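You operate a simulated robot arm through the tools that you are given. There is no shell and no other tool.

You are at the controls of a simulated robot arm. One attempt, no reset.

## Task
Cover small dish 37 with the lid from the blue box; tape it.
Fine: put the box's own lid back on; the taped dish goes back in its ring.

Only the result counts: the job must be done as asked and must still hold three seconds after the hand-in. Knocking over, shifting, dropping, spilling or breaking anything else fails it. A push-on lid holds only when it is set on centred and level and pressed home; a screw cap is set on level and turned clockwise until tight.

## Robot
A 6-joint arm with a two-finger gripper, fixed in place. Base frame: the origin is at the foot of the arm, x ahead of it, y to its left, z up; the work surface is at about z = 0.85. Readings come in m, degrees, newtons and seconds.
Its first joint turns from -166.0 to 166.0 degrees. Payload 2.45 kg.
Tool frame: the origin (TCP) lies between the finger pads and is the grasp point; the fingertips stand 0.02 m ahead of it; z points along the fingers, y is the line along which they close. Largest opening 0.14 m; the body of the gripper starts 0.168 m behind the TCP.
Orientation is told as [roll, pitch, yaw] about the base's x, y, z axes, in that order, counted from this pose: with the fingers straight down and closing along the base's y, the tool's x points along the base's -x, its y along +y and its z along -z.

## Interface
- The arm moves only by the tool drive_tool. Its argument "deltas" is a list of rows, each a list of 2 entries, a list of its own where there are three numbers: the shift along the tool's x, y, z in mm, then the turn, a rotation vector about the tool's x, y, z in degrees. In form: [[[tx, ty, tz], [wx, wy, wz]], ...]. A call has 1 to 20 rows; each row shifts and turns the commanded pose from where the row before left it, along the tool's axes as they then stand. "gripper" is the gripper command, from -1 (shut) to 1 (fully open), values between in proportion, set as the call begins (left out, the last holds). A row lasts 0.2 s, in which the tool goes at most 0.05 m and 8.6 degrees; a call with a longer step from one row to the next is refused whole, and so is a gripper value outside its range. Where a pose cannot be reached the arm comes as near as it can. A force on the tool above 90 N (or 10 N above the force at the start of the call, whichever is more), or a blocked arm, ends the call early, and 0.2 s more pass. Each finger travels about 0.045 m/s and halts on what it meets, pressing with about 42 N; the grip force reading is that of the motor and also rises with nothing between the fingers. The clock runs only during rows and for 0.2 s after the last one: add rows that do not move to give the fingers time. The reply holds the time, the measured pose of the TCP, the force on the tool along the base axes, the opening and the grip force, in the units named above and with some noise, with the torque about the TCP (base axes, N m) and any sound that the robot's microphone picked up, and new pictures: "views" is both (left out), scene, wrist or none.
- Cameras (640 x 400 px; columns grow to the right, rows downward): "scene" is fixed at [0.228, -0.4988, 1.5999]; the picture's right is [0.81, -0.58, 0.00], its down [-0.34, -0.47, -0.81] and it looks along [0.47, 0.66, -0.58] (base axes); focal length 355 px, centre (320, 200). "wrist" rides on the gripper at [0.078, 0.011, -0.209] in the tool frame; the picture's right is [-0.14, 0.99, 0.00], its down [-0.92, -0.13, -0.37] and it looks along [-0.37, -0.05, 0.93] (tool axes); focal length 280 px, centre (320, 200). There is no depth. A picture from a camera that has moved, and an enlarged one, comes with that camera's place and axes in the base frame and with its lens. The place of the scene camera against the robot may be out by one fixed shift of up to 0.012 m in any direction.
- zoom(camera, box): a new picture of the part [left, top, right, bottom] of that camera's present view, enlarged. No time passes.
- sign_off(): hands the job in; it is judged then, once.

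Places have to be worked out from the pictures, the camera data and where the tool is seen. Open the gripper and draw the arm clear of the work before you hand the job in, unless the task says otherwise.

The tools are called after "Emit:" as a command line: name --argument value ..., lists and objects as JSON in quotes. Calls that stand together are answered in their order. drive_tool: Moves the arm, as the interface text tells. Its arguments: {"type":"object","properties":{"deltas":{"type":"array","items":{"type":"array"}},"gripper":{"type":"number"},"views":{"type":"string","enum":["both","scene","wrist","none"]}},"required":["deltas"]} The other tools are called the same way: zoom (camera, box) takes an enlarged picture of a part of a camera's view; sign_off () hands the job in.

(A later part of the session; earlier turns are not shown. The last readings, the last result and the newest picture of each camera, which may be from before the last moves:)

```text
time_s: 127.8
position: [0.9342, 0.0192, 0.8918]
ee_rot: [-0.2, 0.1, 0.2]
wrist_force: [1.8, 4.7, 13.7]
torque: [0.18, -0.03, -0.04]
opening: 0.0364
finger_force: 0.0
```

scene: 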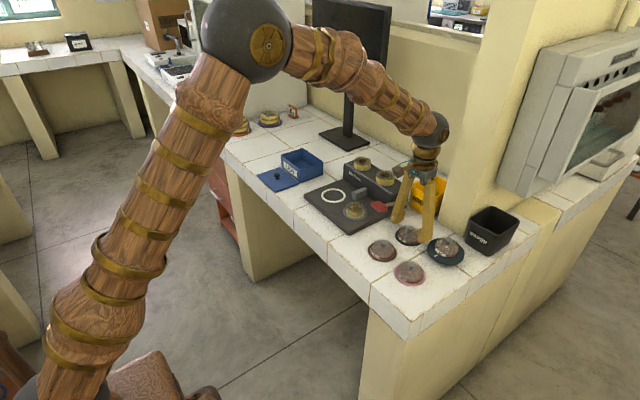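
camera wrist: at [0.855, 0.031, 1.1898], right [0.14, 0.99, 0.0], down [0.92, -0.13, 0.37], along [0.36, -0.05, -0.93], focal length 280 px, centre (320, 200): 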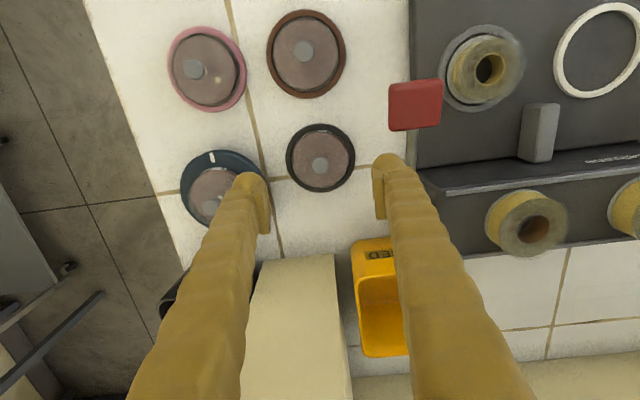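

Emit:
drive_tool --deltas '[[[0, 0, -1.5], [0, 0, 0]], [[0, 0, 0], [0, 0, 0]]]' --gripper -0.48 --views "none"

Emit:
drive_tool --deltas '[[[0, 0, -2], [0, 0, 0]], [[0, 0, 0], [0, 0, 0]], [[0, 0, 0], [0, 0, 0]]]' --gripper -0.48 --views "none"

Emit:
zoom --camera "wrist" --box '[260, 120, 380, 220]'

Emit:
zoom --camera "scene" --box '[396, 218, 424, 248]'

```text
time_s: 128.4
position: [0.9339, 0.0197, 0.8931]
ee_rot: [-0.2, 0.0, 0.1]
wrist_force: [-1.1, 0.7, 0.0]
torque: [0.02, -0.01, -0.05]
opening: 0.0365
finger_force: 0.0
```

```text
time_s: 129.2
position: [0.9343, 0.0195, 0.8968]
ee_rot: [0.0, 0.1, 0.1]
wrist_force: [-0.1, -0.1, 0.6]
torque: [0.01, 0.01, -0.01]
opening: 0.0364
finger_force: 0.0
```

```text
4.00 times, centred on (320, 170) of wrist
camera zoom: at [0.8574, 0.0304, 1.1051], right [0.14, 0.99, 0.0], down [0.92, -0.13, 0.37], along [0.36, -0.05, -0.93], focal length 1122 px, centre (320, 320)
```

zoom: 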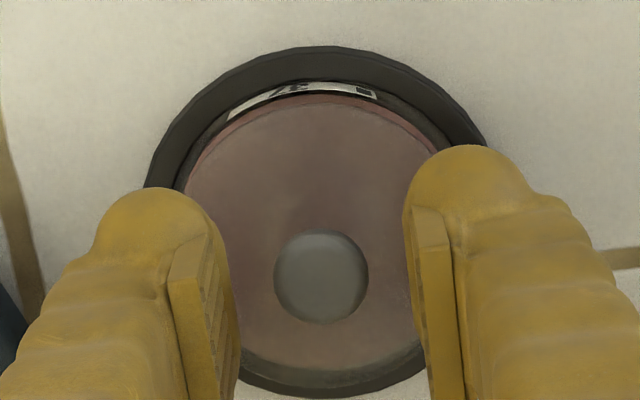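

```text
13.33 times, centred on (410, 233) of scene
camera zoom: at [0.228, -0.4988, 1.5999], right [0.81, -0.58, 0.0], down [-0.34, -0.47, -0.81], along [0.47, 0.66, -0.58], focal length 4728 px, centre (-880, -240)
```

zoom: 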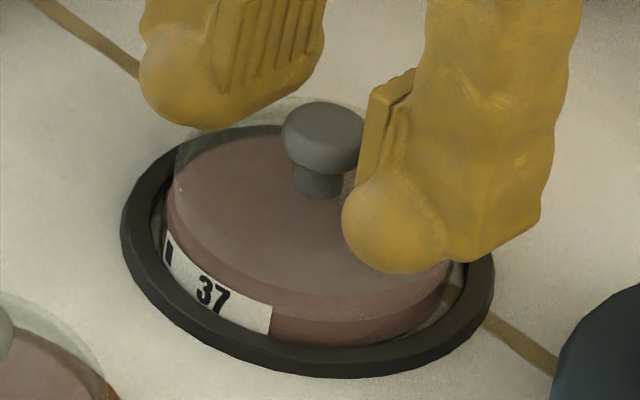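

This time it clicked at 18 N and stayed on through 71 N and the release, so it looks properly home. I test again with a slow, centred, gentle grip on the knob.

Emit:
drive_tool --deltas '[[[0.8, 0, 1.5], [0, 0, 0]], [[0, 0, 1.5], [0, 0, 0]], [[0, 0, 0], [0, 0, 0]]]' --gripper -0.7 --views "none"

Emit:
drive_tool --deltas '[[[0, 0, 0], [0, 0, 0]], [[0, 0, 0], [0, 0, 0]]]' --gripper -0.74 --views "none"

Emit:
zoom --camera "wrist" --box '[270, 130, 370, 220]'

```text
time_s: 130.0
position: [0.9339, 0.02, 0.8927]
ee_rot: [-0.1, 0.0, 0.1]
wrist_force: [1.1, 0.4, -0.2]
torque: [-0.01, -0.02, 0.03]
opening: 0.0209
finger_force: 0.0
```

```text
time_s: 130.6
position: [0.9341, 0.0197, 0.8935]
ee_rot: [-0.1, 0.0, 0.0]
wrist_force: [-0.3, -0.2, -0.4]
torque: [-0.02, 0.01, 0.03]
opening: 0.0183
finger_force: 0.2
```

```text
4.44 times, centred on (320, 175) of wrist
camera zoom: at [0.8561, 0.0303, 1.1018], right [0.14, 0.99, 0.0], down [0.92, -0.13, 0.37], along [0.36, -0.05, -0.93], focal length 1246 px, centre (320, 311)
```

zoom: 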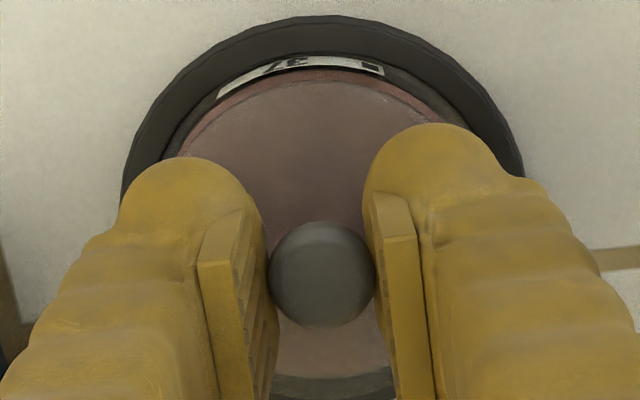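

The pads now just touch the knob head. I close in tiny steps, listening for a click-off.

Emit:
drive_tool --deltas '[[[0, 0, 0], [0, 0, 0]], [[0, 0, 0], [0, 0, 0]]]' --gripper -0.755 --views "none"

Emit:
drive_tool --deltas '[[[0, 0, 0], [0, 0, 0]], [[0, 0, 0], [0, 0, 0]]]' --gripper -0.77 --views "none"

Emit:
drive_tool --deltas '[[[0, 0, 0], [0, 0, 0]], [[0, 0, 0], [0, 0, 0]]]' --gripper -0.785 --views "none"

```text
time_s: 131.2
position: [0.9336, 0.0187, 0.8933]
ee_rot: [-0.1, -0.1, 0.1]
wrist_force: [-0.2, -0.5, -0.4]
torque: [-0.01, 0.01, 0.0]
opening: 0.0172
finger_force: 0.2
heard: snap
```

```text
time_s: 131.8
position: [0.9337, 0.0202, 0.8926]
ee_rot: [-0.1, 0.0, 0.1]
wrist_force: [-0.4, 1.0, -0.4]
torque: [0.0, -0.04, -0.03]
opening: 0.0169
finger_force: 0.6
```

```text
time_s: 132.4
position: [0.9352, 0.0196, 0.8928]
ee_rot: [-0.1, 0.0, 0.1]
wrist_force: [0.4, -0.2, 0.9]
torque: [0.0, -0.01, -0.02]
opening: 0.016
finger_force: 0.8
```

A snap at the very first touch of the knob again. I complete the grip and lift 3 mm to see whether this time the dish comes along.

Emit:
drive_tool --deltas '[[[0, 0, 0], [0, 0, 0]], [[0, 0, 0], [0, 0, 0]], [[0, 0, 0], [0, 0, 0]]]' --gripper -0.85 --views "none"

Emit:
drive_tool --deltas '[[[0, 0, -0.7], [0, 0, 0]], [[0, 0, -0.7], [0, 0, 0]], [[0, 0, -0.7], [0, 0, 0]], [[0, 0, -0.7], [0, 0, 0]], [[0, 0, 0], [0, 0, 0]]]' --gripper -0.85 --views "none"

Emit:
zoom --camera "scene" --box '[396, 218, 424, 248]'

Emit:
zoom --camera "wrist" --box '[285, 130, 360, 180]'

```text
time_s: 133.2
position: [0.9335, 0.0187, 0.893]
ee_rot: [0.1, 0.0, 0.1]
wrist_force: [0.2, 0.5, -0.1]
torque: [-0.01, -0.01, -0.02]
opening: 0.0128
finger_force: 39.4
```

```text
time_s: 134.4
position: [0.9331, 0.0198, 0.8957]
ee_rot: [0.0, 0.0, 0.2]
wrist_force: [0.0, 1.0, -0.2]
torque: [0.0, -0.02, 0.01]
opening: 0.0122
finger_force: 39.0
```

```text
13.33 times, centred on (410, 233) of scene
camera zoom: at [0.228, -0.4988, 1.5999], right [0.81, -0.58, 0.0], down [-0.34, -0.47, -0.81], along [0.47, 0.66, -0.58], focal length 4728 px, centre (-880, -240)
```

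zoom: 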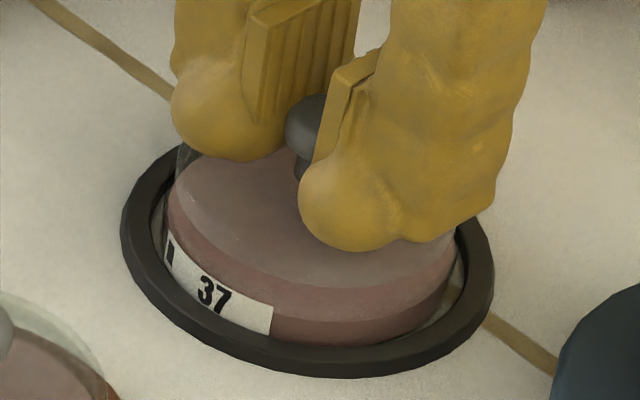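

```text
8.00 times, centred on (322, 155) of wrist
camera zoom: at [0.8561, 0.0305, 1.1042], right [0.14, 0.99, 0.0], down [0.92, -0.13, 0.37], along [0.36, -0.05, -0.93], focal length 2243 px, centre (300, 560)
```

zoom: 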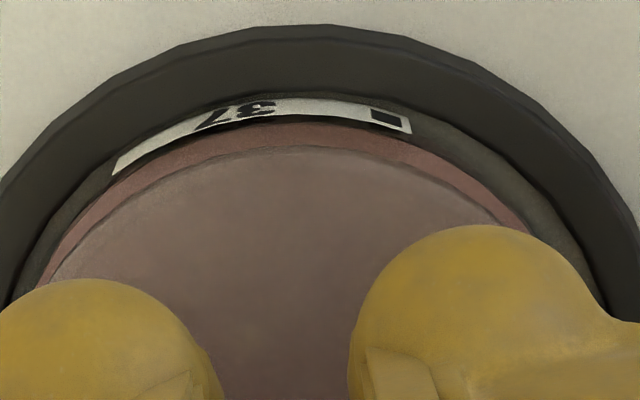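

Now the clicks make sense: the lid's hold is light, enough to stay put but not to carry the dish, so any pull at the knob lifts it off. The dish must be carried by its wall, which I should grip lower, just above the ring. First I set the lid back, press and release.

Emit:
drive_tool --deltas '[[[0, 0, 1], [0, 0, 0]], [[0, 0, 1], [0, 0, 0]], [[0, 0, 1], [0, 0, 0]], [[0, 0, 0.8], [0, 0, 0]], [[0, 0, 0], [0, 0, 0]]]' --gripper -0.85 --views "none"

Emit:
drive_tool --deltas '[[[0, 0, 0], [0, 0, 0]], [[0, 0, 0], [0, 0, 0]], [[0, 0, 0], [0, 0, 0]]]' --gripper -0.5 --views "none"

Emit:
drive_tool --deltas '[[[0, 0, 0.8], [0, 0, 0]], [[0, 0, 0.8], [0, 0, 0]], [[0, 0, 0], [0, 0, 0]]]' --gripper -0.5 --views "none"

```text
time_s: 135.6
position: [0.9341, 0.019, 0.8922]
ee_rot: [0.0, 0.0, 0.0]
wrist_force: [-0.4, -1.0, -0.2]
torque: [0.02, 0.0, 0.01]
opening: 0.0122
finger_force: 38.5
```

```text
time_s: 136.4
position: [0.9345, 0.0208, 0.8928]
ee_rot: [0.0, -0.1, 0.1]
wrist_force: [-0.6, 0.3, -0.3]
torque: [0.01, 0.0, 0.0]
opening: 0.0351
finger_force: 0.1
heard: snap
```

```text
time_s: 137.2
position: [0.9343, 0.0204, 0.8902]
ee_rot: [-0.1, 0.0, 0.1]
wrist_force: [-0.7, -3.3, 8.8]
torque: [-0.05, 0.0, -0.01]
opening: 0.0351
finger_force: 0.1
```

Click on at release. I press it firmly with both open fingertips while it is seated, then back off.

Emit:
drive_tool --deltas '[[[0, 0, 0.8], [0, 0, 0]], [[0, 0, 0.8], [0, 0, 0]], [[0, 0, 0.6], [0, 0, 0]], [[0, 0, 0], [0, 0, 0]]]' --gripper -0.5 --views "none"

Emit:
drive_tool --deltas '[[[0, 0, -2], [0, 0, 0]], [[0, 0, -2], [0, 0, 0]], [[0, 0, -4], [0, 0, 0]], [[0, 0, -15], [0, 0, 0]], [[0, 0, 0], [0, 0, 0]]]' --gripper -0.5 --views "none"

Emit:
drive_tool --deltas '[[[0, 0, 0], [0, 0, 0]], [[0, 0, 0], [0, 0, 0]], [[0, 0, 0], [0, 0, 0]]]' --gripper 0.15 --views "none"

Emit:
zoom --camera "wrist" --box '[240, 100, 400, 220]'

Emit:
zoom --camera "scene" --box '[396, 218, 424, 248]'

```text
time_s: 138.2
position: [0.9348, 0.0199, 0.8912]
ee_rot: [-0.1, 0.0, 0.0]
wrist_force: [-5.8, 4.1, 46.9]
torque: [0.1, 0.09, 0.02]
opening: 0.0352
finger_force: 0.1
```

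```text
time_s: 139.4
position: [0.9344, 0.0196, 0.9129]
ee_rot: [0.0, 0.2, 0.1]
wrist_force: [-0.4, -0.2, 0.3]
torque: [0.02, -0.02, 0.0]
opening: 0.035
finger_force: 0.2
```

```text
time_s: 140.2
position: [0.9349, 0.0193, 0.9127]
ee_rot: [0.1, 0.0, 0.1]
wrist_force: [-0.3, 0.0, -0.7]
torque: [0.0, -0.01, -0.02]
opening: 0.0803
finger_force: 0.1
```

```text
3.33 times, centred on (320, 160) of wrist
camera zoom: at [0.8565, 0.0307, 1.1208], right [0.14, 0.99, 0.0], down [0.92, -0.13, 0.37], along [0.36, -0.05, -0.93], focal length 935 px, centre (320, 333)
```

zoom: 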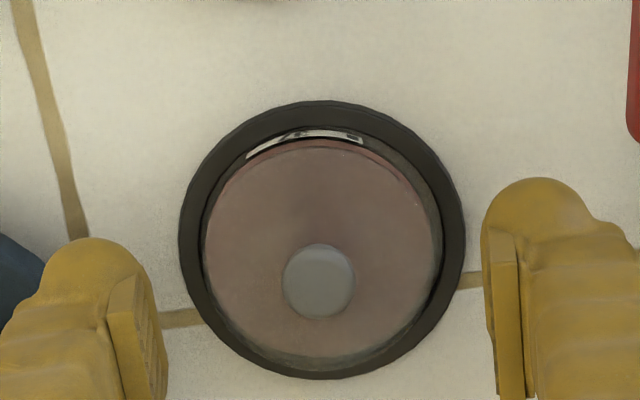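

```text
13.33 times, centred on (410, 233) of scene
camera zoom: at [0.228, -0.4988, 1.5999], right [0.81, -0.58, 0.0], down [-0.34, -0.47, -0.81], along [0.47, 0.66, -0.58], focal length 4728 px, centre (-880, -240)
```

zoom: 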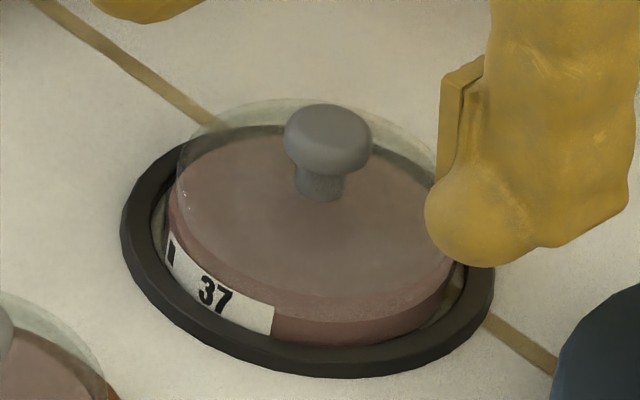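

The dish is nicely centred in the ring. I go down with a 78 mm opening to 0.876, then feel for the ring top in small steps.

Emit:
drive_tool --deltas '[[[0, 0.3, 15], [0, 0, 0]], [[0, 0, 12], [0, 0, 0]], [[0, 0, 7], [0, 0, 0]], [[0, 0, 2], [0, 0, 0]], [[0, 0, 0], [0, 0, 0]]]' --gripper 0.12 --views "none"

Emit:
drive_tool --deltas '[[[0, 0, 1], [0, 0, 0]], [[0, 0, 0], [0, 0, 0]]]' --gripper 0.12 --views "none"

Emit:
drive_tool --deltas '[[[0, 0, 1], [0, 0, 0]], [[0, 0, 0], [0, 0, 0]]]' --gripper 0.12 --views "none"

Emit:
drive_tool --deltas '[[[0, 0, 1], [0, 0, 0]], [[0, 0, 0], [0, 0, 0]]]' --gripper 0.12 --views "none"

```text
time_s: 141.4
position: [0.9343, 0.0206, 0.8741]
ee_rot: [0.0, -0.1, 0.2]
wrist_force: [1.0, -0.1, 0.5]
torque: [0.01, 0.0, -0.01]
opening: 0.0782
finger_force: 0.2
```

```text
time_s: 142.0
position: [0.9337, 0.0215, 0.8739]
ee_rot: [0.0, 0.0, 0.1]
wrist_force: [0.2, -0.4, 1.2]
torque: [0.01, 0.02, -0.02]
opening: 0.0782
finger_force: 0.1
```

```text
time_s: 142.6
position: [0.9331, 0.0196, 0.8732]
ee_rot: [0.0, 0.1, 0.1]
wrist_force: [0.5, 1.0, -0.4]
torque: [-0.01, -0.01, 0.01]
opening: 0.0785
finger_force: 0.1
```

```text
time_s: 143.2
position: [0.9332, 0.0204, 0.8728]
ee_rot: [0.0, 0.0, 0.1]
wrist_force: [-0.3, -0.5, 0.4]
torque: [-0.02, -0.02, 0.02]
opening: 0.0784
finger_force: 0.1
```

No ring contact even with the tips at about 0.853. I continue in 0.7 mm steps.

Emit:
drive_tool --deltas '[[[0, 0, 0.7], [0, 0, 0]], [[0, 0, 0], [0, 0, 0]]]' --gripper 0.12 --views "none"

Emit:
drive_tool --deltas '[[[0, 0, 0.7], [0, 0, 0]], [[0, 0, 0], [0, 0, 0]]]' --gripper 0.12 --views "none"

Emit:
zoom --camera "scene" --box '[390, 210, 434, 252]'

Emit:
zoom --camera "wrist" --box '[240, 100, 400, 220]'

```text
time_s: 143.8
position: [0.9331, 0.0199, 0.8718]
ee_rot: [0.0, 0.1, 0.1]
wrist_force: [-0.2, -0.4, -0.2]
torque: [0.0, 0.0, 0.01]
opening: 0.0785
finger_force: 0.0
```

```text
time_s: 144.4
position: [0.9342, 0.021, 0.8708]
ee_rot: [0.0, 0.0, 0.1]
wrist_force: [0.2, -0.5, 1.1]
torque: [0.04, -0.02, -0.02]
opening: 0.0786
finger_force: 0.0
```

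```text
9.52 times, centred on (412, 231) of scene
camera zoom: at [0.228, -0.4988, 1.5999], right [0.81, -0.58, 0.0], down [-0.34, -0.47, -0.81], along [0.47, 0.66, -0.58], focal length 3377 px, centre (-556, -95)
```

zoom: 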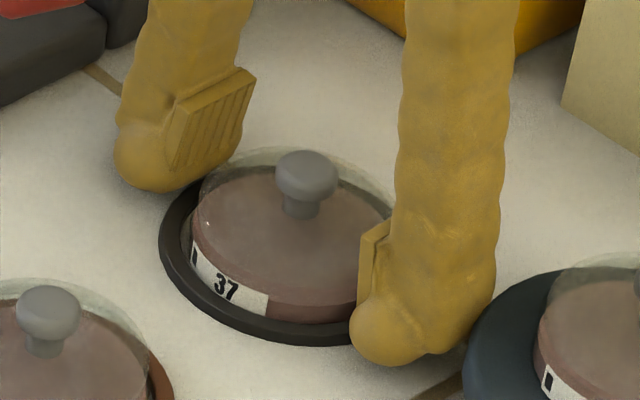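

```text
3.33 times, centred on (320, 160) of wrist
camera zoom: at [0.8555, 0.0309, 1.0789], right [0.14, 0.99, 0.0], down [0.92, -0.13, 0.37], along [0.36, -0.05, -0.93], focal length 935 px, centre (320, 333)
```

zoom: 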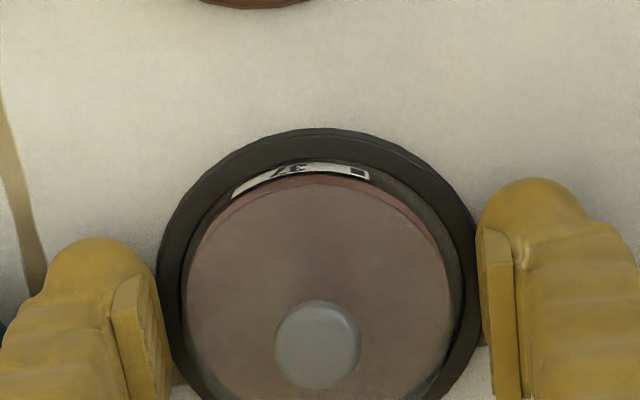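

The tips are now almost at table level and the ring gave no resistance. I close slowly on the dish wall here.

Emit:
drive_tool --deltas '[[[0, 0, 0], [0, 0, 0]], [[0, 0, 0], [0, 0, 0]]]' --gripper 0.02 --views "none"

Emit:
drive_tool --deltas '[[[0, 0, 0], [0, 0, 0]], [[0, 0, 0], [0, 0, 0]]]' --gripper -0.03 --views "none"

Emit:
drive_tool --deltas '[[[0, 0, 0], [0, 0, 0]], [[0, 0, 0], [0, 0, 0]]]' --gripper -0.06 --views "none"

Emit:
zoom --camera "wrist" --box '[240, 100, 400, 220]'

Emit:
zoom --camera "scene" --box '[390, 210, 434, 252]'

```text
time_s: 145.0
position: [0.9332, 0.0187, 0.8717]
ee_rot: [0.0, -0.1, 0.1]
wrist_force: [-5.0, 4.1, 21.9]
torque: [0.03, 0.11, 0.04]
opening: 0.0736
finger_force: 14.1
```

```text
time_s: 145.6
position: [0.9336, 0.0201, 0.8715]
ee_rot: [0.0, -0.1, 0.1]
wrist_force: [-4.5, 5.5, 45.4]
torque: [0.28, 0.13, 0.23]
opening: 0.0678
finger_force: 0.0
```

```text
time_s: 146.2
position: [0.9338, 0.0212, 0.8734]
ee_rot: [-0.1, -0.3, 0.1]
wrist_force: [2.7, 2.7, 60.0]
torque: [0.48, 0.06, -0.02]
opening: 0.0667
finger_force: 7.2
```

```text
3.33 times, centred on (320, 160) of wrist
camera zoom: at [0.8554, 0.0308, 1.0806], right [0.14, 0.99, 0.0], down [0.92, -0.13, 0.37], along [0.37, -0.05, -0.93], focal length 935 px, centre (320, 333)
```

zoom: 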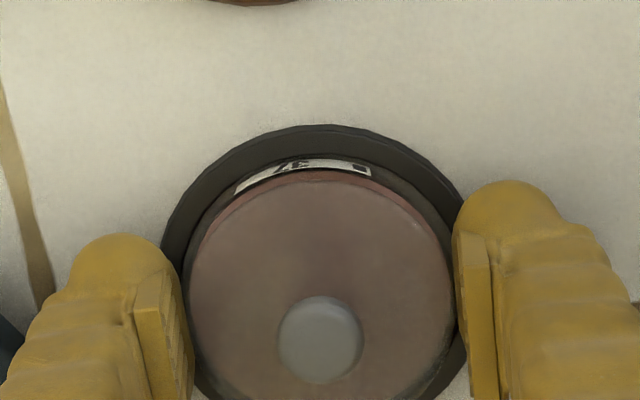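

```text
9.52 times, centred on (412, 231) of scene
camera zoom: at [0.228, -0.4988, 1.5999], right [0.81, -0.58, 0.0], down [-0.34, -0.47, -0.81], along [0.47, 0.66, -0.58], focal length 3377 px, centre (-556, -95)
```

zoom: 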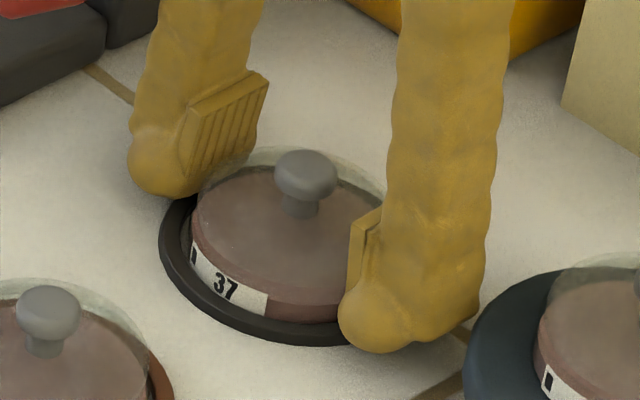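

The tips climbed onto the thin ring (top about 0.8535). I lift 2.5 mm to unload it, leaving them just above the ring, then squeeze the dish wall.

Emit:
drive_tool --deltas '[[[0, 0, -1.2], [0, 0, 0]], [[0, 0, -1.2], [0, 0, 0]], [[0, 0, 0], [0, 0, 0]]]' --gripper -0.06 --views "none"

Emit:
drive_tool --deltas '[[[0, 0, 0], [0, 0, 0]], [[0, 0, 0], [0, 0, 0]]]' --gripper -0.08 --views "none"

Emit:
drive_tool --deltas '[[[0, 0, 0], [0, 0, 0]], [[0, 0, 0], [0, 0, 0]]]' --gripper -0.1 --views "none"

Emit:
zoom --camera "wrist" --box '[240, 100, 400, 220]'

Emit:
zoom --camera "scene" --box '[390, 210, 434, 252]'

```text
time_s: 147.0
position: [0.9334, 0.019, 0.8725]
ee_rot: [-0.1, 0.2, 0.2]
wrist_force: [5.3, 4.9, 30.5]
torque: [0.26, -0.1, -0.04]
opening: 0.0672
finger_force: 3.6
```

```text
time_s: 147.6
position: [0.9333, 0.0207, 0.8729]
ee_rot: [-0.1, 0.1, 0.0]
wrist_force: [-0.1, 2.1, 21.0]
torque: [0.32, -0.04, 0.04]
opening: 0.0665
finger_force: 42.3
```

```text
time_s: 148.2
position: [0.9333, 0.0202, 0.8728]
ee_rot: [-0.1, 0.2, 0.1]
wrist_force: [-5.1, 0.0, 13.5]
torque: [0.22, 0.02, 0.06]
opening: 0.0662
finger_force: 42.4
```

```text
3.33 times, centred on (320, 160) of wrist
camera zoom: at [0.8559, 0.03, 1.0813], right [0.14, 0.99, 0.0], down [0.92, -0.13, 0.37], along [0.36, -0.05, -0.93], focal length 935 px, centre (320, 333)
```

zoom: 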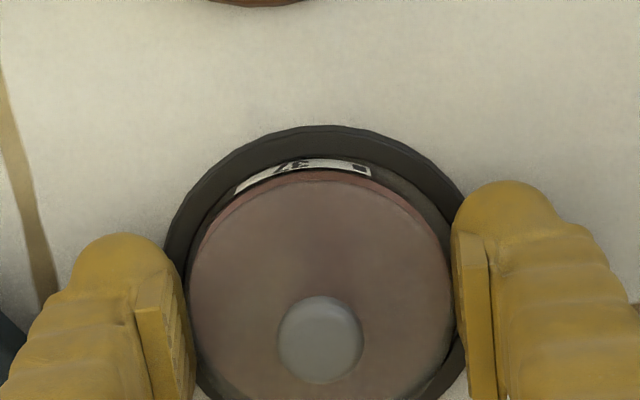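

```text
9.52 times, centred on (412, 231) of scene
camera zoom: at [0.228, -0.4988, 1.5999], right [0.81, -0.58, 0.0], down [-0.34, -0.47, -0.81], along [0.47, 0.66, -0.58], focal length 3377 px, centre (-556, -95)
```

zoom: 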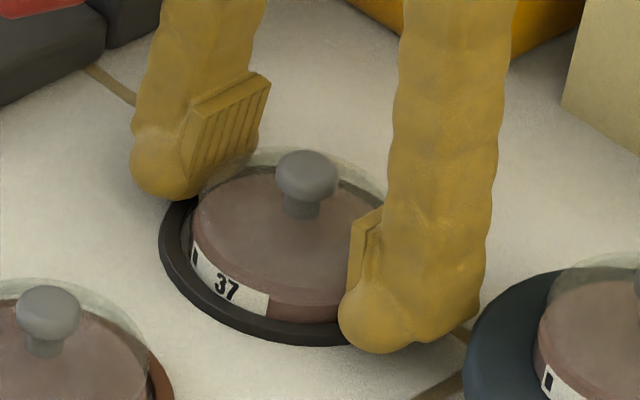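

Now a solid 42 N grip on the dish wall at 66 mm, with no wedging and no click from the lid. I lift slowly.

Emit:
drive_tool --deltas '[[[0, 0, -1], [0, 0, 0]], [[0, 0, -1], [0, 0, 0]], [[0, 0, -1], [0, 0, 0]], [[0, 0, 0], [0, 0, 0]]]' --gripper -0.14 --views "none"

Emit:
zoom --camera "scene" --box '[390, 210, 434, 252]'

Emit:
zoom --camera "wrist" --box '[240, 100, 400, 220]'

```text
time_s: 149.2
position: [0.9353, 0.0198, 0.8763]
ee_rot: [-0.1, 0.0, 0.1]
wrist_force: [0.2, 0.3, -4.3]
torque: [-0.03, 0.03, 0.01]
opening: 0.0662
finger_force: 41.9
```

```text
9.52 times, centred on (412, 231) of scene
camera zoom: at [0.228, -0.4988, 1.5999], right [0.81, -0.58, 0.0], down [-0.34, -0.47, -0.81], along [0.47, 0.66, -0.58], focal length 3377 px, centre (-556, -95)
```

zoom: 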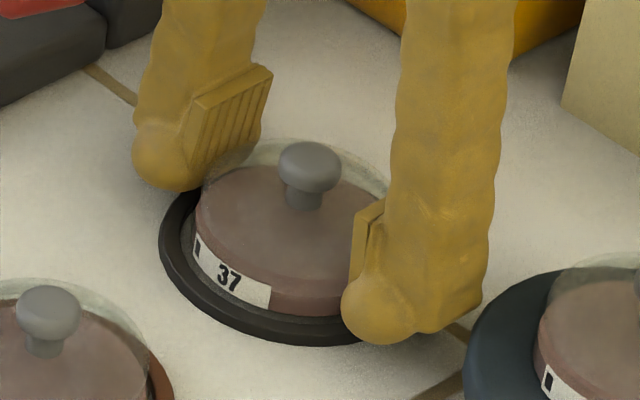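

```text
3.33 times, centred on (320, 160) of wrist
camera zoom: at [0.8567, 0.0304, 1.0843], right [0.14, 0.99, 0.0], down [0.92, -0.13, 0.37], along [0.36, -0.05, -0.93], focal length 935 px, centre (320, 333)
```

zoom: 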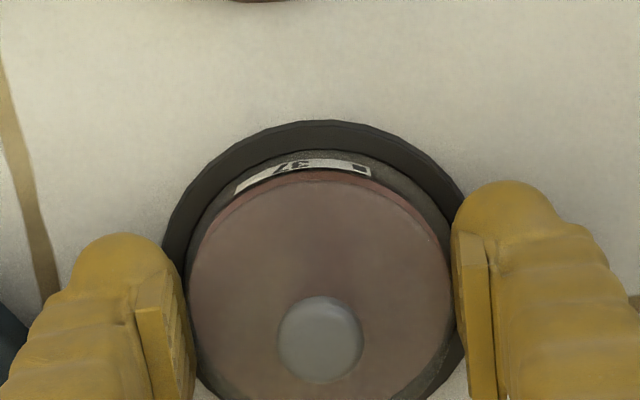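

The covered dish lifts cleanly with its lid (about 4 N of weight). I raise it straight up to a safe travel height.

Emit:
drive_tool --deltas '[[[0, 0, -5], [0, 0, 0]], [[0, 0, -10], [0, 0, 0]], [[0, 0, -15], [0, 0, 0]], [[0, 0, -20], [0, 0, 0]], [[0, 0, -25], [0, 0, 0]], [[0, 0, -30], [0, 0, 0]], [[0, 0, -25], [0, 0, 0]], [[0, 0, 0], [0, 0, 0]]]' --gripper -0.14

Emit:
zoom --camera "scene" --box '[390, 150, 450, 250]'

```text
time_s: 151.0
position: [0.9326, 0.0208, 1.008]
ee_rot: [-0.2, 0.1, 0.1]
wrist_force: [-0.3, 0.0, -0.5]
torque: [-0.02, -0.02, 0.02]
opening: 0.066
finger_force: 41.7
camera wrist: at [0.8554, 0.031, 1.2164], right [0.14, 0.99, 0.0], down [0.92, -0.13, 0.37], along [0.36, -0.05, -0.93], focal length 280 px, centre (320, 200)
```

scene: 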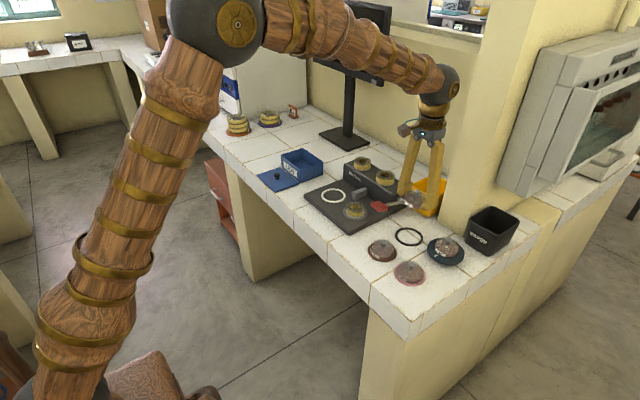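
wrist: 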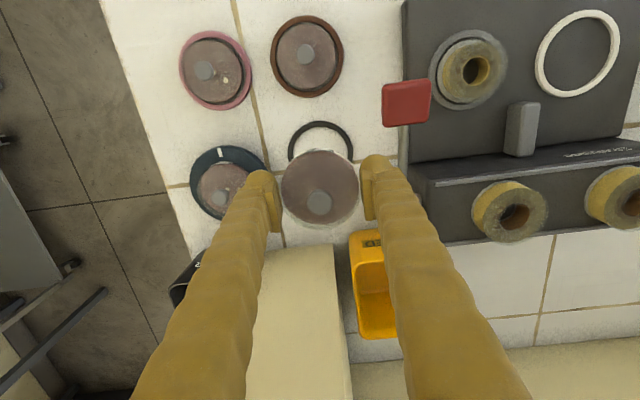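

```text
4.00 times, centred on (420, 200) of scene
camera zoom: at [0.228, -0.4988, 1.5999], right [0.81, -0.58, 0.0], down [-0.34, -0.47, -0.81], along [0.47, 0.66, -0.58], focal length 1418 px, centre (-80, 200)
```

zoom: 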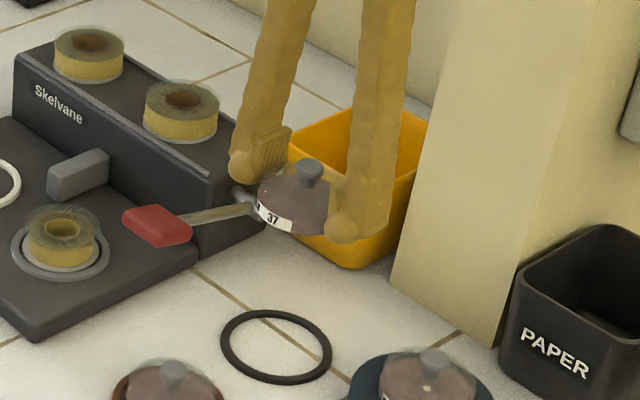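

The dish hangs level in the grip, its ring undisturbed on the table. I carry it over toward the taping machine and stop short, to measure the white ring precisely.

Emit:
drive_tool --deltas '[[[0, 0, -22], [0, 0, 0]], [[30, 20, 0], [0, 0, 0]], [[30, 30, 0], [0, 0, 0]], [[22, 35, 0], [0, 0, 0]], [[0, 40, 0], [0, 0, 0]], [[0, 40, 0], [0, 0, 0]], [[0, 15, 0], [0, 0, 0]], [[0, 0, 0], [0, 0, 0]]]' --gripper -0.14 --views "wrist"

Emit:
zoom --camera "wrist" --box '[350, 120, 510, 250]'

```text
time_s: 152.8
position: [0.8514, 0.2025, 1.031]
ee_rot: [-0.1, 0.0, 0.1]
wrist_force: [-0.5, -0.3, -0.6]
torque: [-0.01, 0.04, 0.02]
opening: 0.066
finger_force: 41.6
camera wrist: at [0.7733, 0.2139, 1.2387], right [0.14, 0.99, 0.0], down [0.92, -0.13, 0.37], along [0.36, -0.05, -0.93], focal length 280 px, centre (320, 200)
```

wrist: 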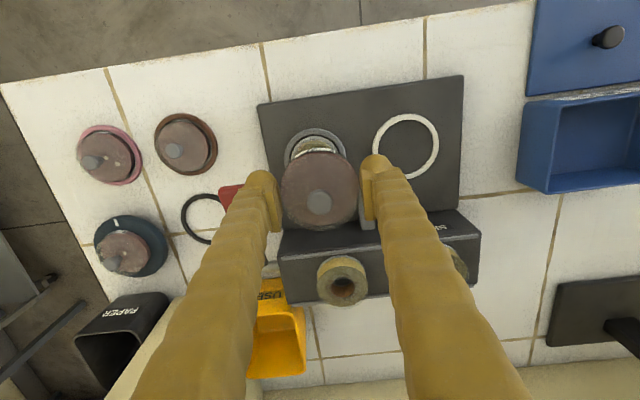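

```text
3.08 times, centred on (430, 185) of wrist
camera zoom: at [0.7733, 0.2139, 1.2387], right [0.14, 0.99, 0.0], down [0.92, -0.13, 0.37], along [0.36, -0.05, -0.93], focal length 863 px, centre (-18, 246)
```

zoom: 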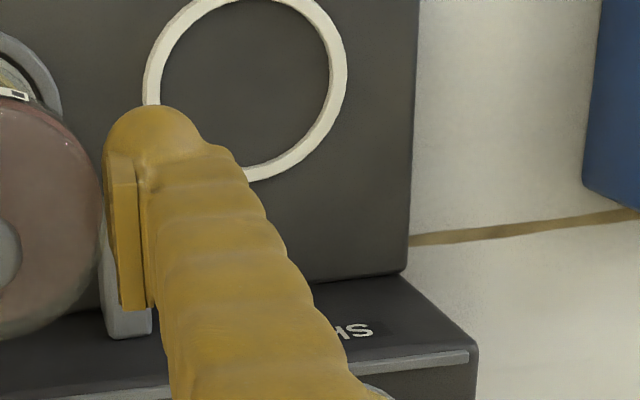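

Emit:
zoom --camera "wrist" --box '[350, 95, 470, 195]'

Emit:
zoom --camera "wrist" --box '[270, 100, 400, 250]'

Emit:
zoom --camera "scene" --box '[300, 160, 420, 240]'

```text
4.00 times, centred on (410, 145) of wrist
camera zoom: at [0.7733, 0.2139, 1.2387], right [0.14, 0.99, 0.0], down [0.92, -0.13, 0.37], along [0.36, -0.05, -0.93], focal length 1122 px, centre (-40, 420)
```

zoom: 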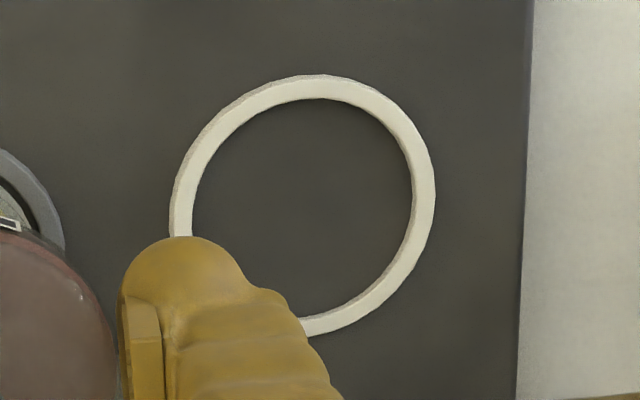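

```text
2.67 times, centred on (335, 175) of wrist
camera zoom: at [0.7733, 0.2139, 1.2387], right [0.14, 0.99, 0.0], down [0.92, -0.13, 0.37], along [0.36, -0.05, -0.93], focal length 748 px, centre (280, 267)
```

zoom: 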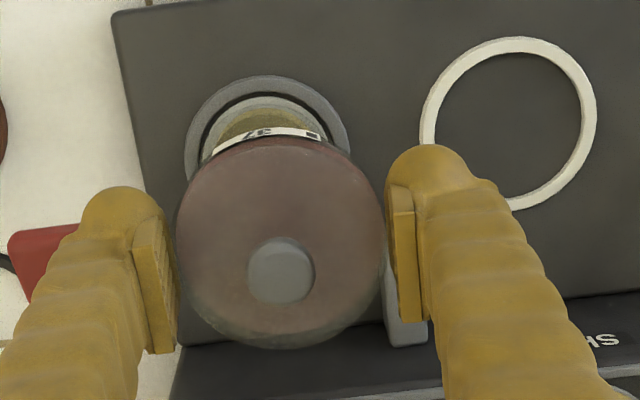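

```text
5.00 times, centred on (360, 200) of scene
camera zoom: at [0.228, -0.4988, 1.5999], right [0.81, -0.58, 0.0], down [-0.34, -0.47, -0.81], along [0.47, 0.66, -0.58], focal length 1773 px, centre (120, 200)
```

zoom: 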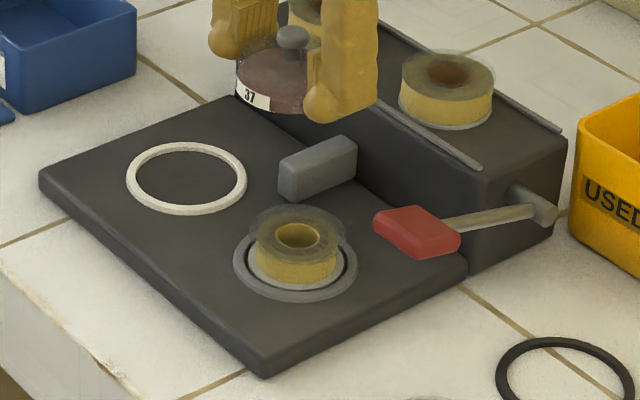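

Three views agree on the white ring at about (0.859, 0.3135), z about 0.875, so the dish centre has to move (+7.5, +111) mm. I move above it and descend part-way.

Emit:
drive_tool --deltas '[[[0, 40, 0], [0, 0, 0]], [[0, 40, 0], [0, 0, 0]], [[-7.5, 31.3, 0], [0, 0, 0]], [[0, 0, 30], [0, 0, 0]], [[0, 0, 30], [0, 0, 0]], [[0, 0, 20], [0, 0, 0]], [[0, 0, 0], [0, 0, 0]], [[0, 0, 0], [0, 0, 0]]]' --gripper -0.14

Emit:
zoom --camera "wrist" --box '[250, 100, 390, 220]'

Emit:
zoom --camera "scene" --box '[305, 150, 385, 230]'

```text
time_s: 154.6
position: [0.8611, 0.3156, 0.9486]
ee_rot: [-0.1, 0.1, 0.1]
wrist_force: [0.3, -0.1, -0.5]
torque: [0.0, 0.03, 0.0]
opening: 0.0661
finger_force: 42.1
camera wrist: at [0.7825, 0.3251, 1.156], right [0.14, 0.99, 0.0], down [0.92, -0.13, 0.37], along [0.36, -0.05, -0.93], focal length 280 px, centre (320, 200)
```

scene: 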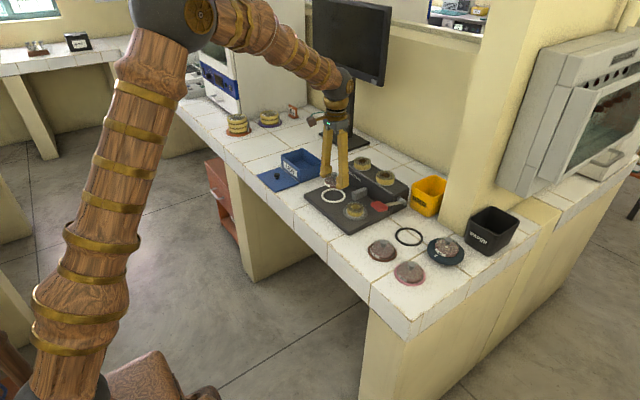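
wrist: 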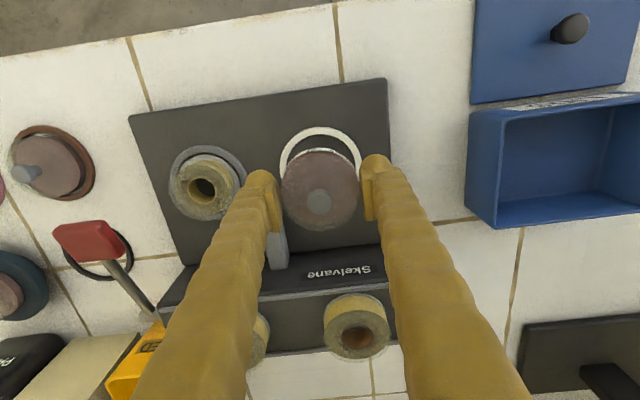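

```text
3.33 times, centred on (320, 160) of wrist
camera zoom: at [0.7825, 0.3251, 1.156], right [0.14, 0.99, 0.0], down [0.92, -0.13, 0.37], along [0.36, -0.05, -0.93], focal length 935 px, centre (320, 333)
```

zoom: 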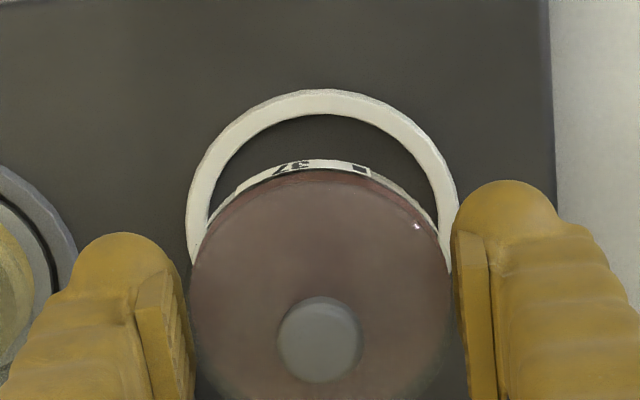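

```text
5.00 times, centred on (345, 190) of scene
camera zoom: at [0.228, -0.4988, 1.5999], right [0.81, -0.58, 0.0], down [-0.34, -0.47, -0.81], along [0.47, 0.66, -0.58], focal length 1773 px, centre (195, 250)
```

zoom: 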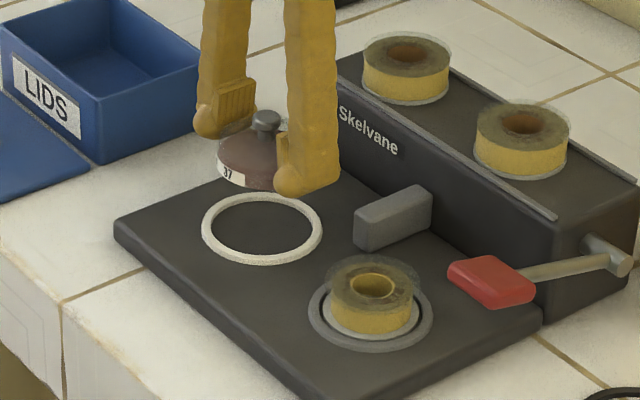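

The dish is nearly centred over the white ring (about 1.5 mm short in x, 0.6 mm in y). I correct and lower to about 0.910.

Emit:
drive_tool --deltas '[[[-1.5, 0.6, 15], [0, 0, 0]], [[0, 0, 15], [0, 0, 0]], [[0, 0, 8], [0, 0, 0]], [[0, 0, 0], [0, 0, 0]]]' --gripper -0.14 --views "none"

Emit:
zoom --camera "wrist" --box '[250, 100, 390, 220]'

Emit:
zoom --camera "scene" --box '[310, 165, 370, 220]'

```text
time_s: 155.6
position: [0.8614, 0.3134, 0.9094]
ee_rot: [0.0, 0.0, 0.0]
wrist_force: [-0.5, -0.3, -1.3]
torque: [0.03, -0.01, -0.01]
opening: 0.0661
finger_force: 41.6
```

```text
3.33 times, centred on (320, 160) of wrist
camera zoom: at [0.7833, 0.3241, 1.1176], right [0.14, 0.99, 0.0], down [0.92, -0.13, 0.37], along [0.36, -0.05, -0.93], focal length 935 px, centre (320, 333)
```

zoom: 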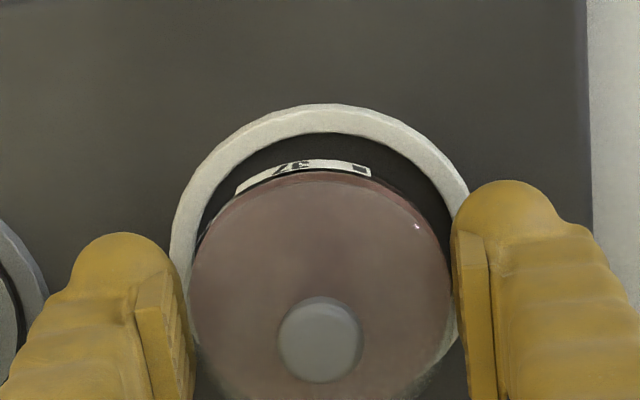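

```text
7.27 times, centred on (340, 192) of scene
camera zoom: at [0.228, -0.4988, 1.5999], right [0.81, -0.58, 0.0], down [-0.34, -0.47, -0.81], along [0.47, 0.66, -0.58], focal length 2579 px, centre (174, 254)
```

zoom: 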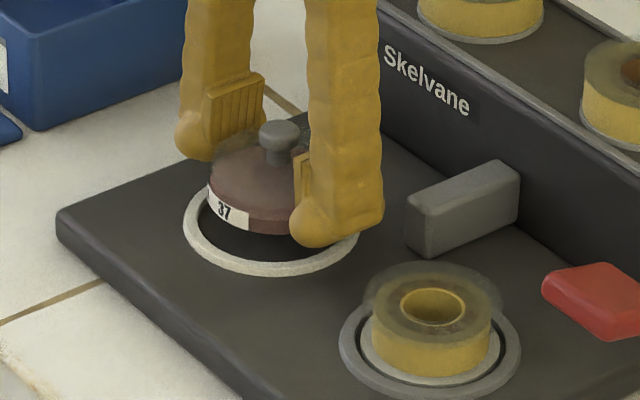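

Well centred. I continue lowering in small steps until contact.

Emit:
drive_tool --deltas '[[[0, 0, 3], [0, 0, 0]], [[0, 0, 3], [0, 0, 0]], [[0, 0, 2], [0, 0, 0]], [[0, 0, 0], [0, 0, 0]]]' --gripper -0.14 --views "none"

Emit:
drive_tool --deltas '[[[0, 0, 1], [0, 0, 0]], [[0, 0, 1], [0, 0, 0]], [[0, 0, 0], [0, 0, 0]]]' --gripper -0.14 --views "none"

Emit:
drive_tool --deltas '[[[0, 0, 1], [0, 0, 0]], [[0, 0, 1], [0, 0, 0]], [[0, 0, 0], [0, 0, 0]]]' --gripper -0.14 --views "none"

Emit:
zoom --camera "wrist" --box '[250, 100, 390, 220]'

Emit:
zoom --camera "scene" --box '[310, 165, 370, 220]'

```text
time_s: 156.6
position: [0.862, 0.3138, 0.9022]
ee_rot: [-0.1, 0.0, 0.0]
wrist_force: [-1.0, 0.4, -2.3]
torque: [0.06, 0.03, 0.01]
opening: 0.0664
finger_force: 41.5
```

```text
time_s: 157.4
position: [0.8595, 0.312, 0.8998]
ee_rot: [-0.1, 0.0, 0.1]
wrist_force: [-1.2, 2.0, -3.5]
torque: [0.04, 0.02, 0.01]
opening: 0.0662
finger_force: 41.7
```

```text
time_s: 158.2
position: [0.8618, 0.3126, 0.8995]
ee_rot: [-0.1, 0.0, 0.0]
wrist_force: [-1.4, 1.9, -2.8]
torque: [0.07, 0.03, 0.0]
opening: 0.0661
finger_force: 41.9
```

```text
3.33 times, centred on (320, 160) of wrist
camera zoom: at [0.7835, 0.3234, 1.1073], right [0.14, 0.99, 0.0], down [0.92, -0.13, 0.37], along [0.36, -0.05, -0.93], focal length 935 px, centre (320, 333)
```

zoom: 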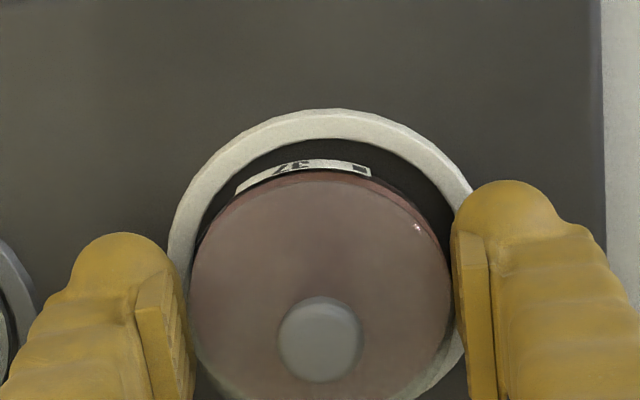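

```text
7.27 times, centred on (340, 192) of scene
camera zoom: at [0.228, -0.4988, 1.5999], right [0.81, -0.58, 0.0], down [-0.34, -0.47, -0.81], along [0.47, 0.66, -0.58], focal length 2579 px, centre (174, 254)
```

zoom: 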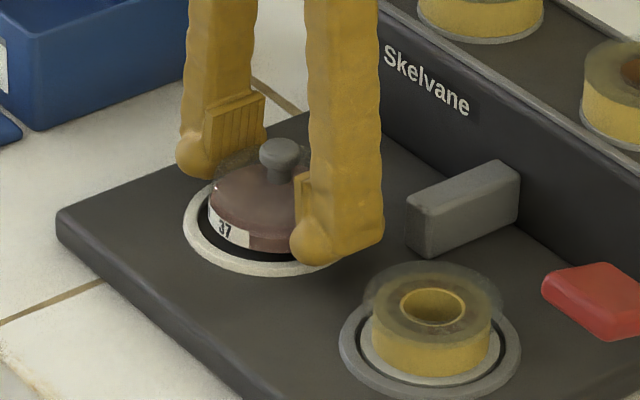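

Emit:
drive_tool --deltas '[[[0, 0, 1], [0, 0, 0]], [[0, 0, 1], [0, 0, 0]], [[0, 0, 0], [0, 0, 0]]]' --gripper -0.14 --views "none"

Emit:
drive_tool --deltas '[[[0, 0, 1], [0, 0, 0]], [[0, 0, 0], [0, 0, 0]]]' --gripper -0.14 --views "none"

Emit:
drive_tool --deltas '[[[0, 0, 1], [0, 0, 0]], [[0, 0, 0], [0, 0, 0]]]' --gripper -0.14 --views "none"

Emit:
zoom --camera "scene" --box '[310, 165, 370, 220]'

Emit:
zoom --camera "wrist" --box '[250, 100, 390, 220]'

```text
time_s: 159.0
position: [0.8617, 0.3138, 0.8963]
ee_rot: [0.1, 0.0, 0.1]
wrist_force: [-1.5, 3.5, -2.3]
torque: [0.07, 0.0, 0.02]
opening: 0.0661
finger_force: 41.6
```

```text
time_s: 159.6
position: [0.861, 0.3128, 0.8957]
ee_rot: [-0.1, 0.0, 0.1]
wrist_force: [-2.2, 1.8, -3.1]
torque: [0.06, 0.02, -0.01]
opening: 0.0662
finger_force: 41.9
```

```text
time_s: 160.2
position: [0.861, 0.3116, 0.8944]
ee_rot: [0.0, 0.0, 0.1]
wrist_force: [-1.3, 3.9, -2.3]
torque: [0.05, 0.03, 0.02]
opening: 0.0658
finger_force: 42.2
```

```text
7.27 times, centred on (340, 192) of scene
camera zoom: at [0.228, -0.4988, 1.5999], right [0.81, -0.58, 0.0], down [-0.34, -0.47, -0.81], along [0.47, 0.66, -0.58], focal length 2579 px, centre (174, 254)
```

zoom: 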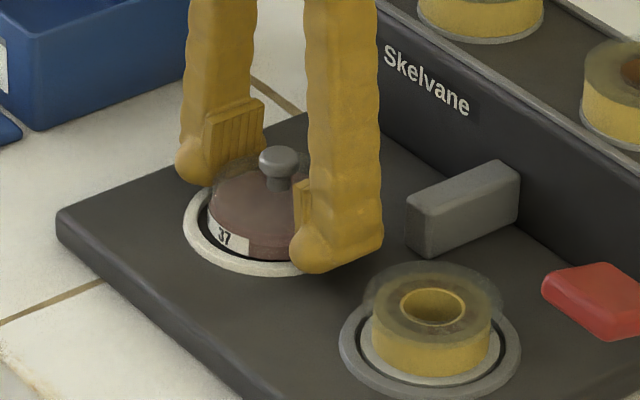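

```text
3.33 times, centred on (320, 160) of wrist
camera zoom: at [0.7833, 0.3234, 1.103], right [0.14, 0.99, 0.0], down [0.92, -0.13, 0.37], along [0.36, -0.05, -0.93], focal length 935 px, centre (320, 333)
```

zoom: 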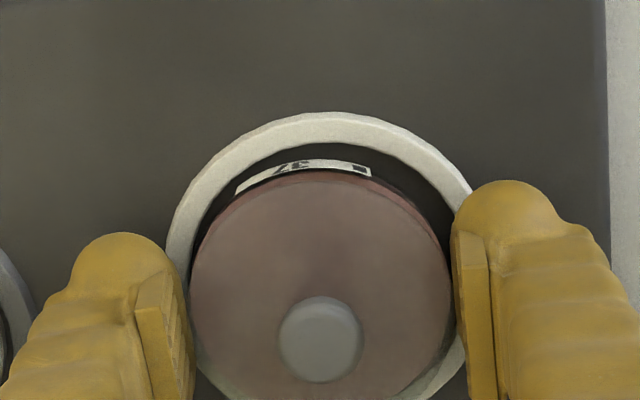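

No firm contact yet. I go on in 1 mm steps.

Emit:
drive_tool --deltas '[[[0, 0, 1], [0, 0, 0]], [[0, 0, 0], [0, 0, 0]]]' --gripper -0.14 --views "none"

Emit:
drive_tool --deltas '[[[0, 0, 1], [0, 0, 0]], [[0, 0, 0], [0, 0, 0]]]' --gripper -0.14 --views "none"

Emit:
drive_tool --deltas '[[[0, 0, 1], [0, 0, 0]], [[0, 0, 0], [0, 0, 0]]]' --gripper -0.14 --views "none"

Emit:
zoom --camera "scene" --box '[318, 172, 358, 212]'

```text
time_s: 160.8
position: [0.8604, 0.3131, 0.8934]
ee_rot: [-0.2, 0.0, 0.1]
wrist_force: [-0.9, 1.8, -1.1]
torque: [0.03, 0.03, -0.03]
opening: 0.066
finger_force: 42.0
```

```text
time_s: 161.4
position: [0.8604, 0.3127, 0.892]
ee_rot: [0.1, 0.0, 0.2]
wrist_force: [-1.7, 4.8, 7.7]
torque: [0.4, 0.03, 0.02]
opening: 0.0662
finger_force: 42.4
```

```text
time_s: 162.0
position: [0.8618, 0.3127, 0.8922]
ee_rot: [0.0, -0.1, 0.2]
wrist_force: [-1.2, 10.9, 21.8]
torque: [0.62, -0.06, 0.01]
opening: 0.0659
finger_force: 41.7
```

```text
10.00 times, centred on (338, 192) of scene
camera zoom: at [0.228, -0.4988, 1.5999], right [0.81, -0.58, 0.0], down [-0.34, -0.47, -0.81], along [0.47, 0.66, -0.58], focal length 3546 px, centre (140, 280)
```

zoom: 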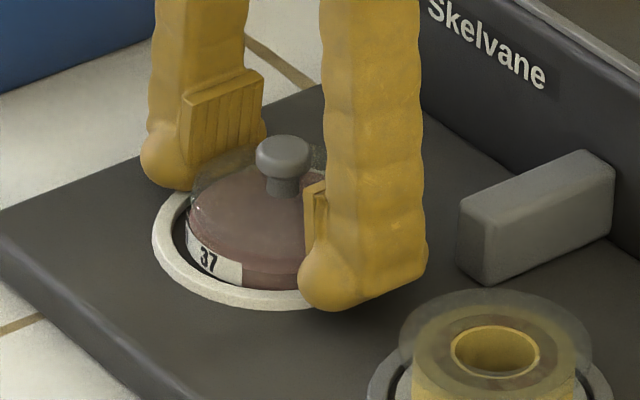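

Contact: the +y fingertip rests on the white ring's rim. The dish is inside the ring just above the plate. I ease up 1 mm and open gently to release it.

Emit:
drive_tool --deltas '[[[0, 0, -0.8], [0, 0, 0]], [[0, 0, 0], [0, 0, 0]]]' --gripper -0.1 --views "none"

Emit:
drive_tool --deltas '[[[0, 0, 0], [0, 0, 0]], [[0, 0, 0], [0, 0, 0]]]' --gripper -0.04 --views "none"

Emit:
zoom --camera "wrist" --box '[250, 100, 390, 220]'

Emit:
zoom --camera "scene" --box '[318, 172, 358, 212]'

```text
time_s: 162.6
position: [0.8613, 0.3128, 0.8927]
ee_rot: [0.0, 0.1, 0.1]
wrist_force: [2.5, 14.1, 16.4]
torque: [0.86, -0.17, -0.07]
opening: 0.0661
finger_force: 42.5
```

```text
time_s: 163.2
position: [0.8607, 0.3124, 0.892]
ee_rot: [-0.1, 0.0, 0.1]
wrist_force: [0.6, 0.5, 16.3]
torque: [0.66, -0.07, -0.08]
opening: 0.0684
finger_force: 1.2
```

```text
3.33 times, centred on (320, 160) of wrist
camera zoom: at [0.7832, 0.3227, 1.101], right [0.14, 0.99, 0.0], down [0.92, -0.13, 0.37], along [0.36, -0.05, -0.93], focal length 935 px, centre (320, 333)
```

zoom: 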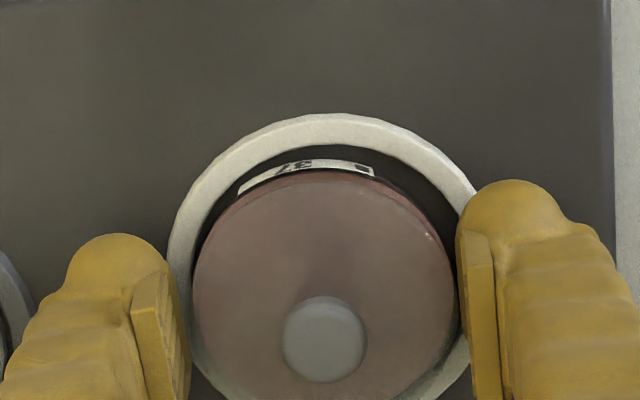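

```text
10.00 times, centred on (338, 192) of scene
camera zoom: at [0.228, -0.4988, 1.5999], right [0.81, -0.58, 0.0], down [-0.34, -0.47, -0.81], along [0.47, 0.66, -0.58], focal length 3546 px, centre (140, 280)
```

zoom: 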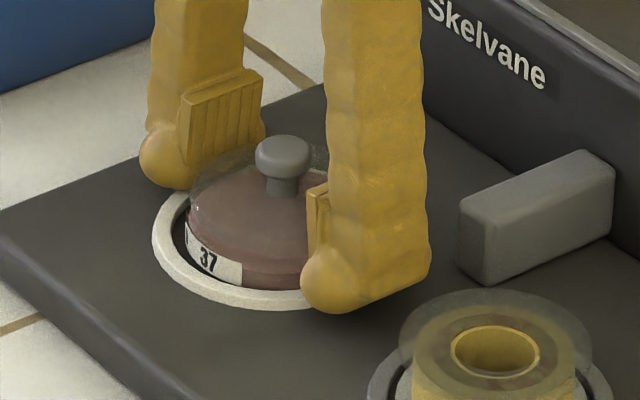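

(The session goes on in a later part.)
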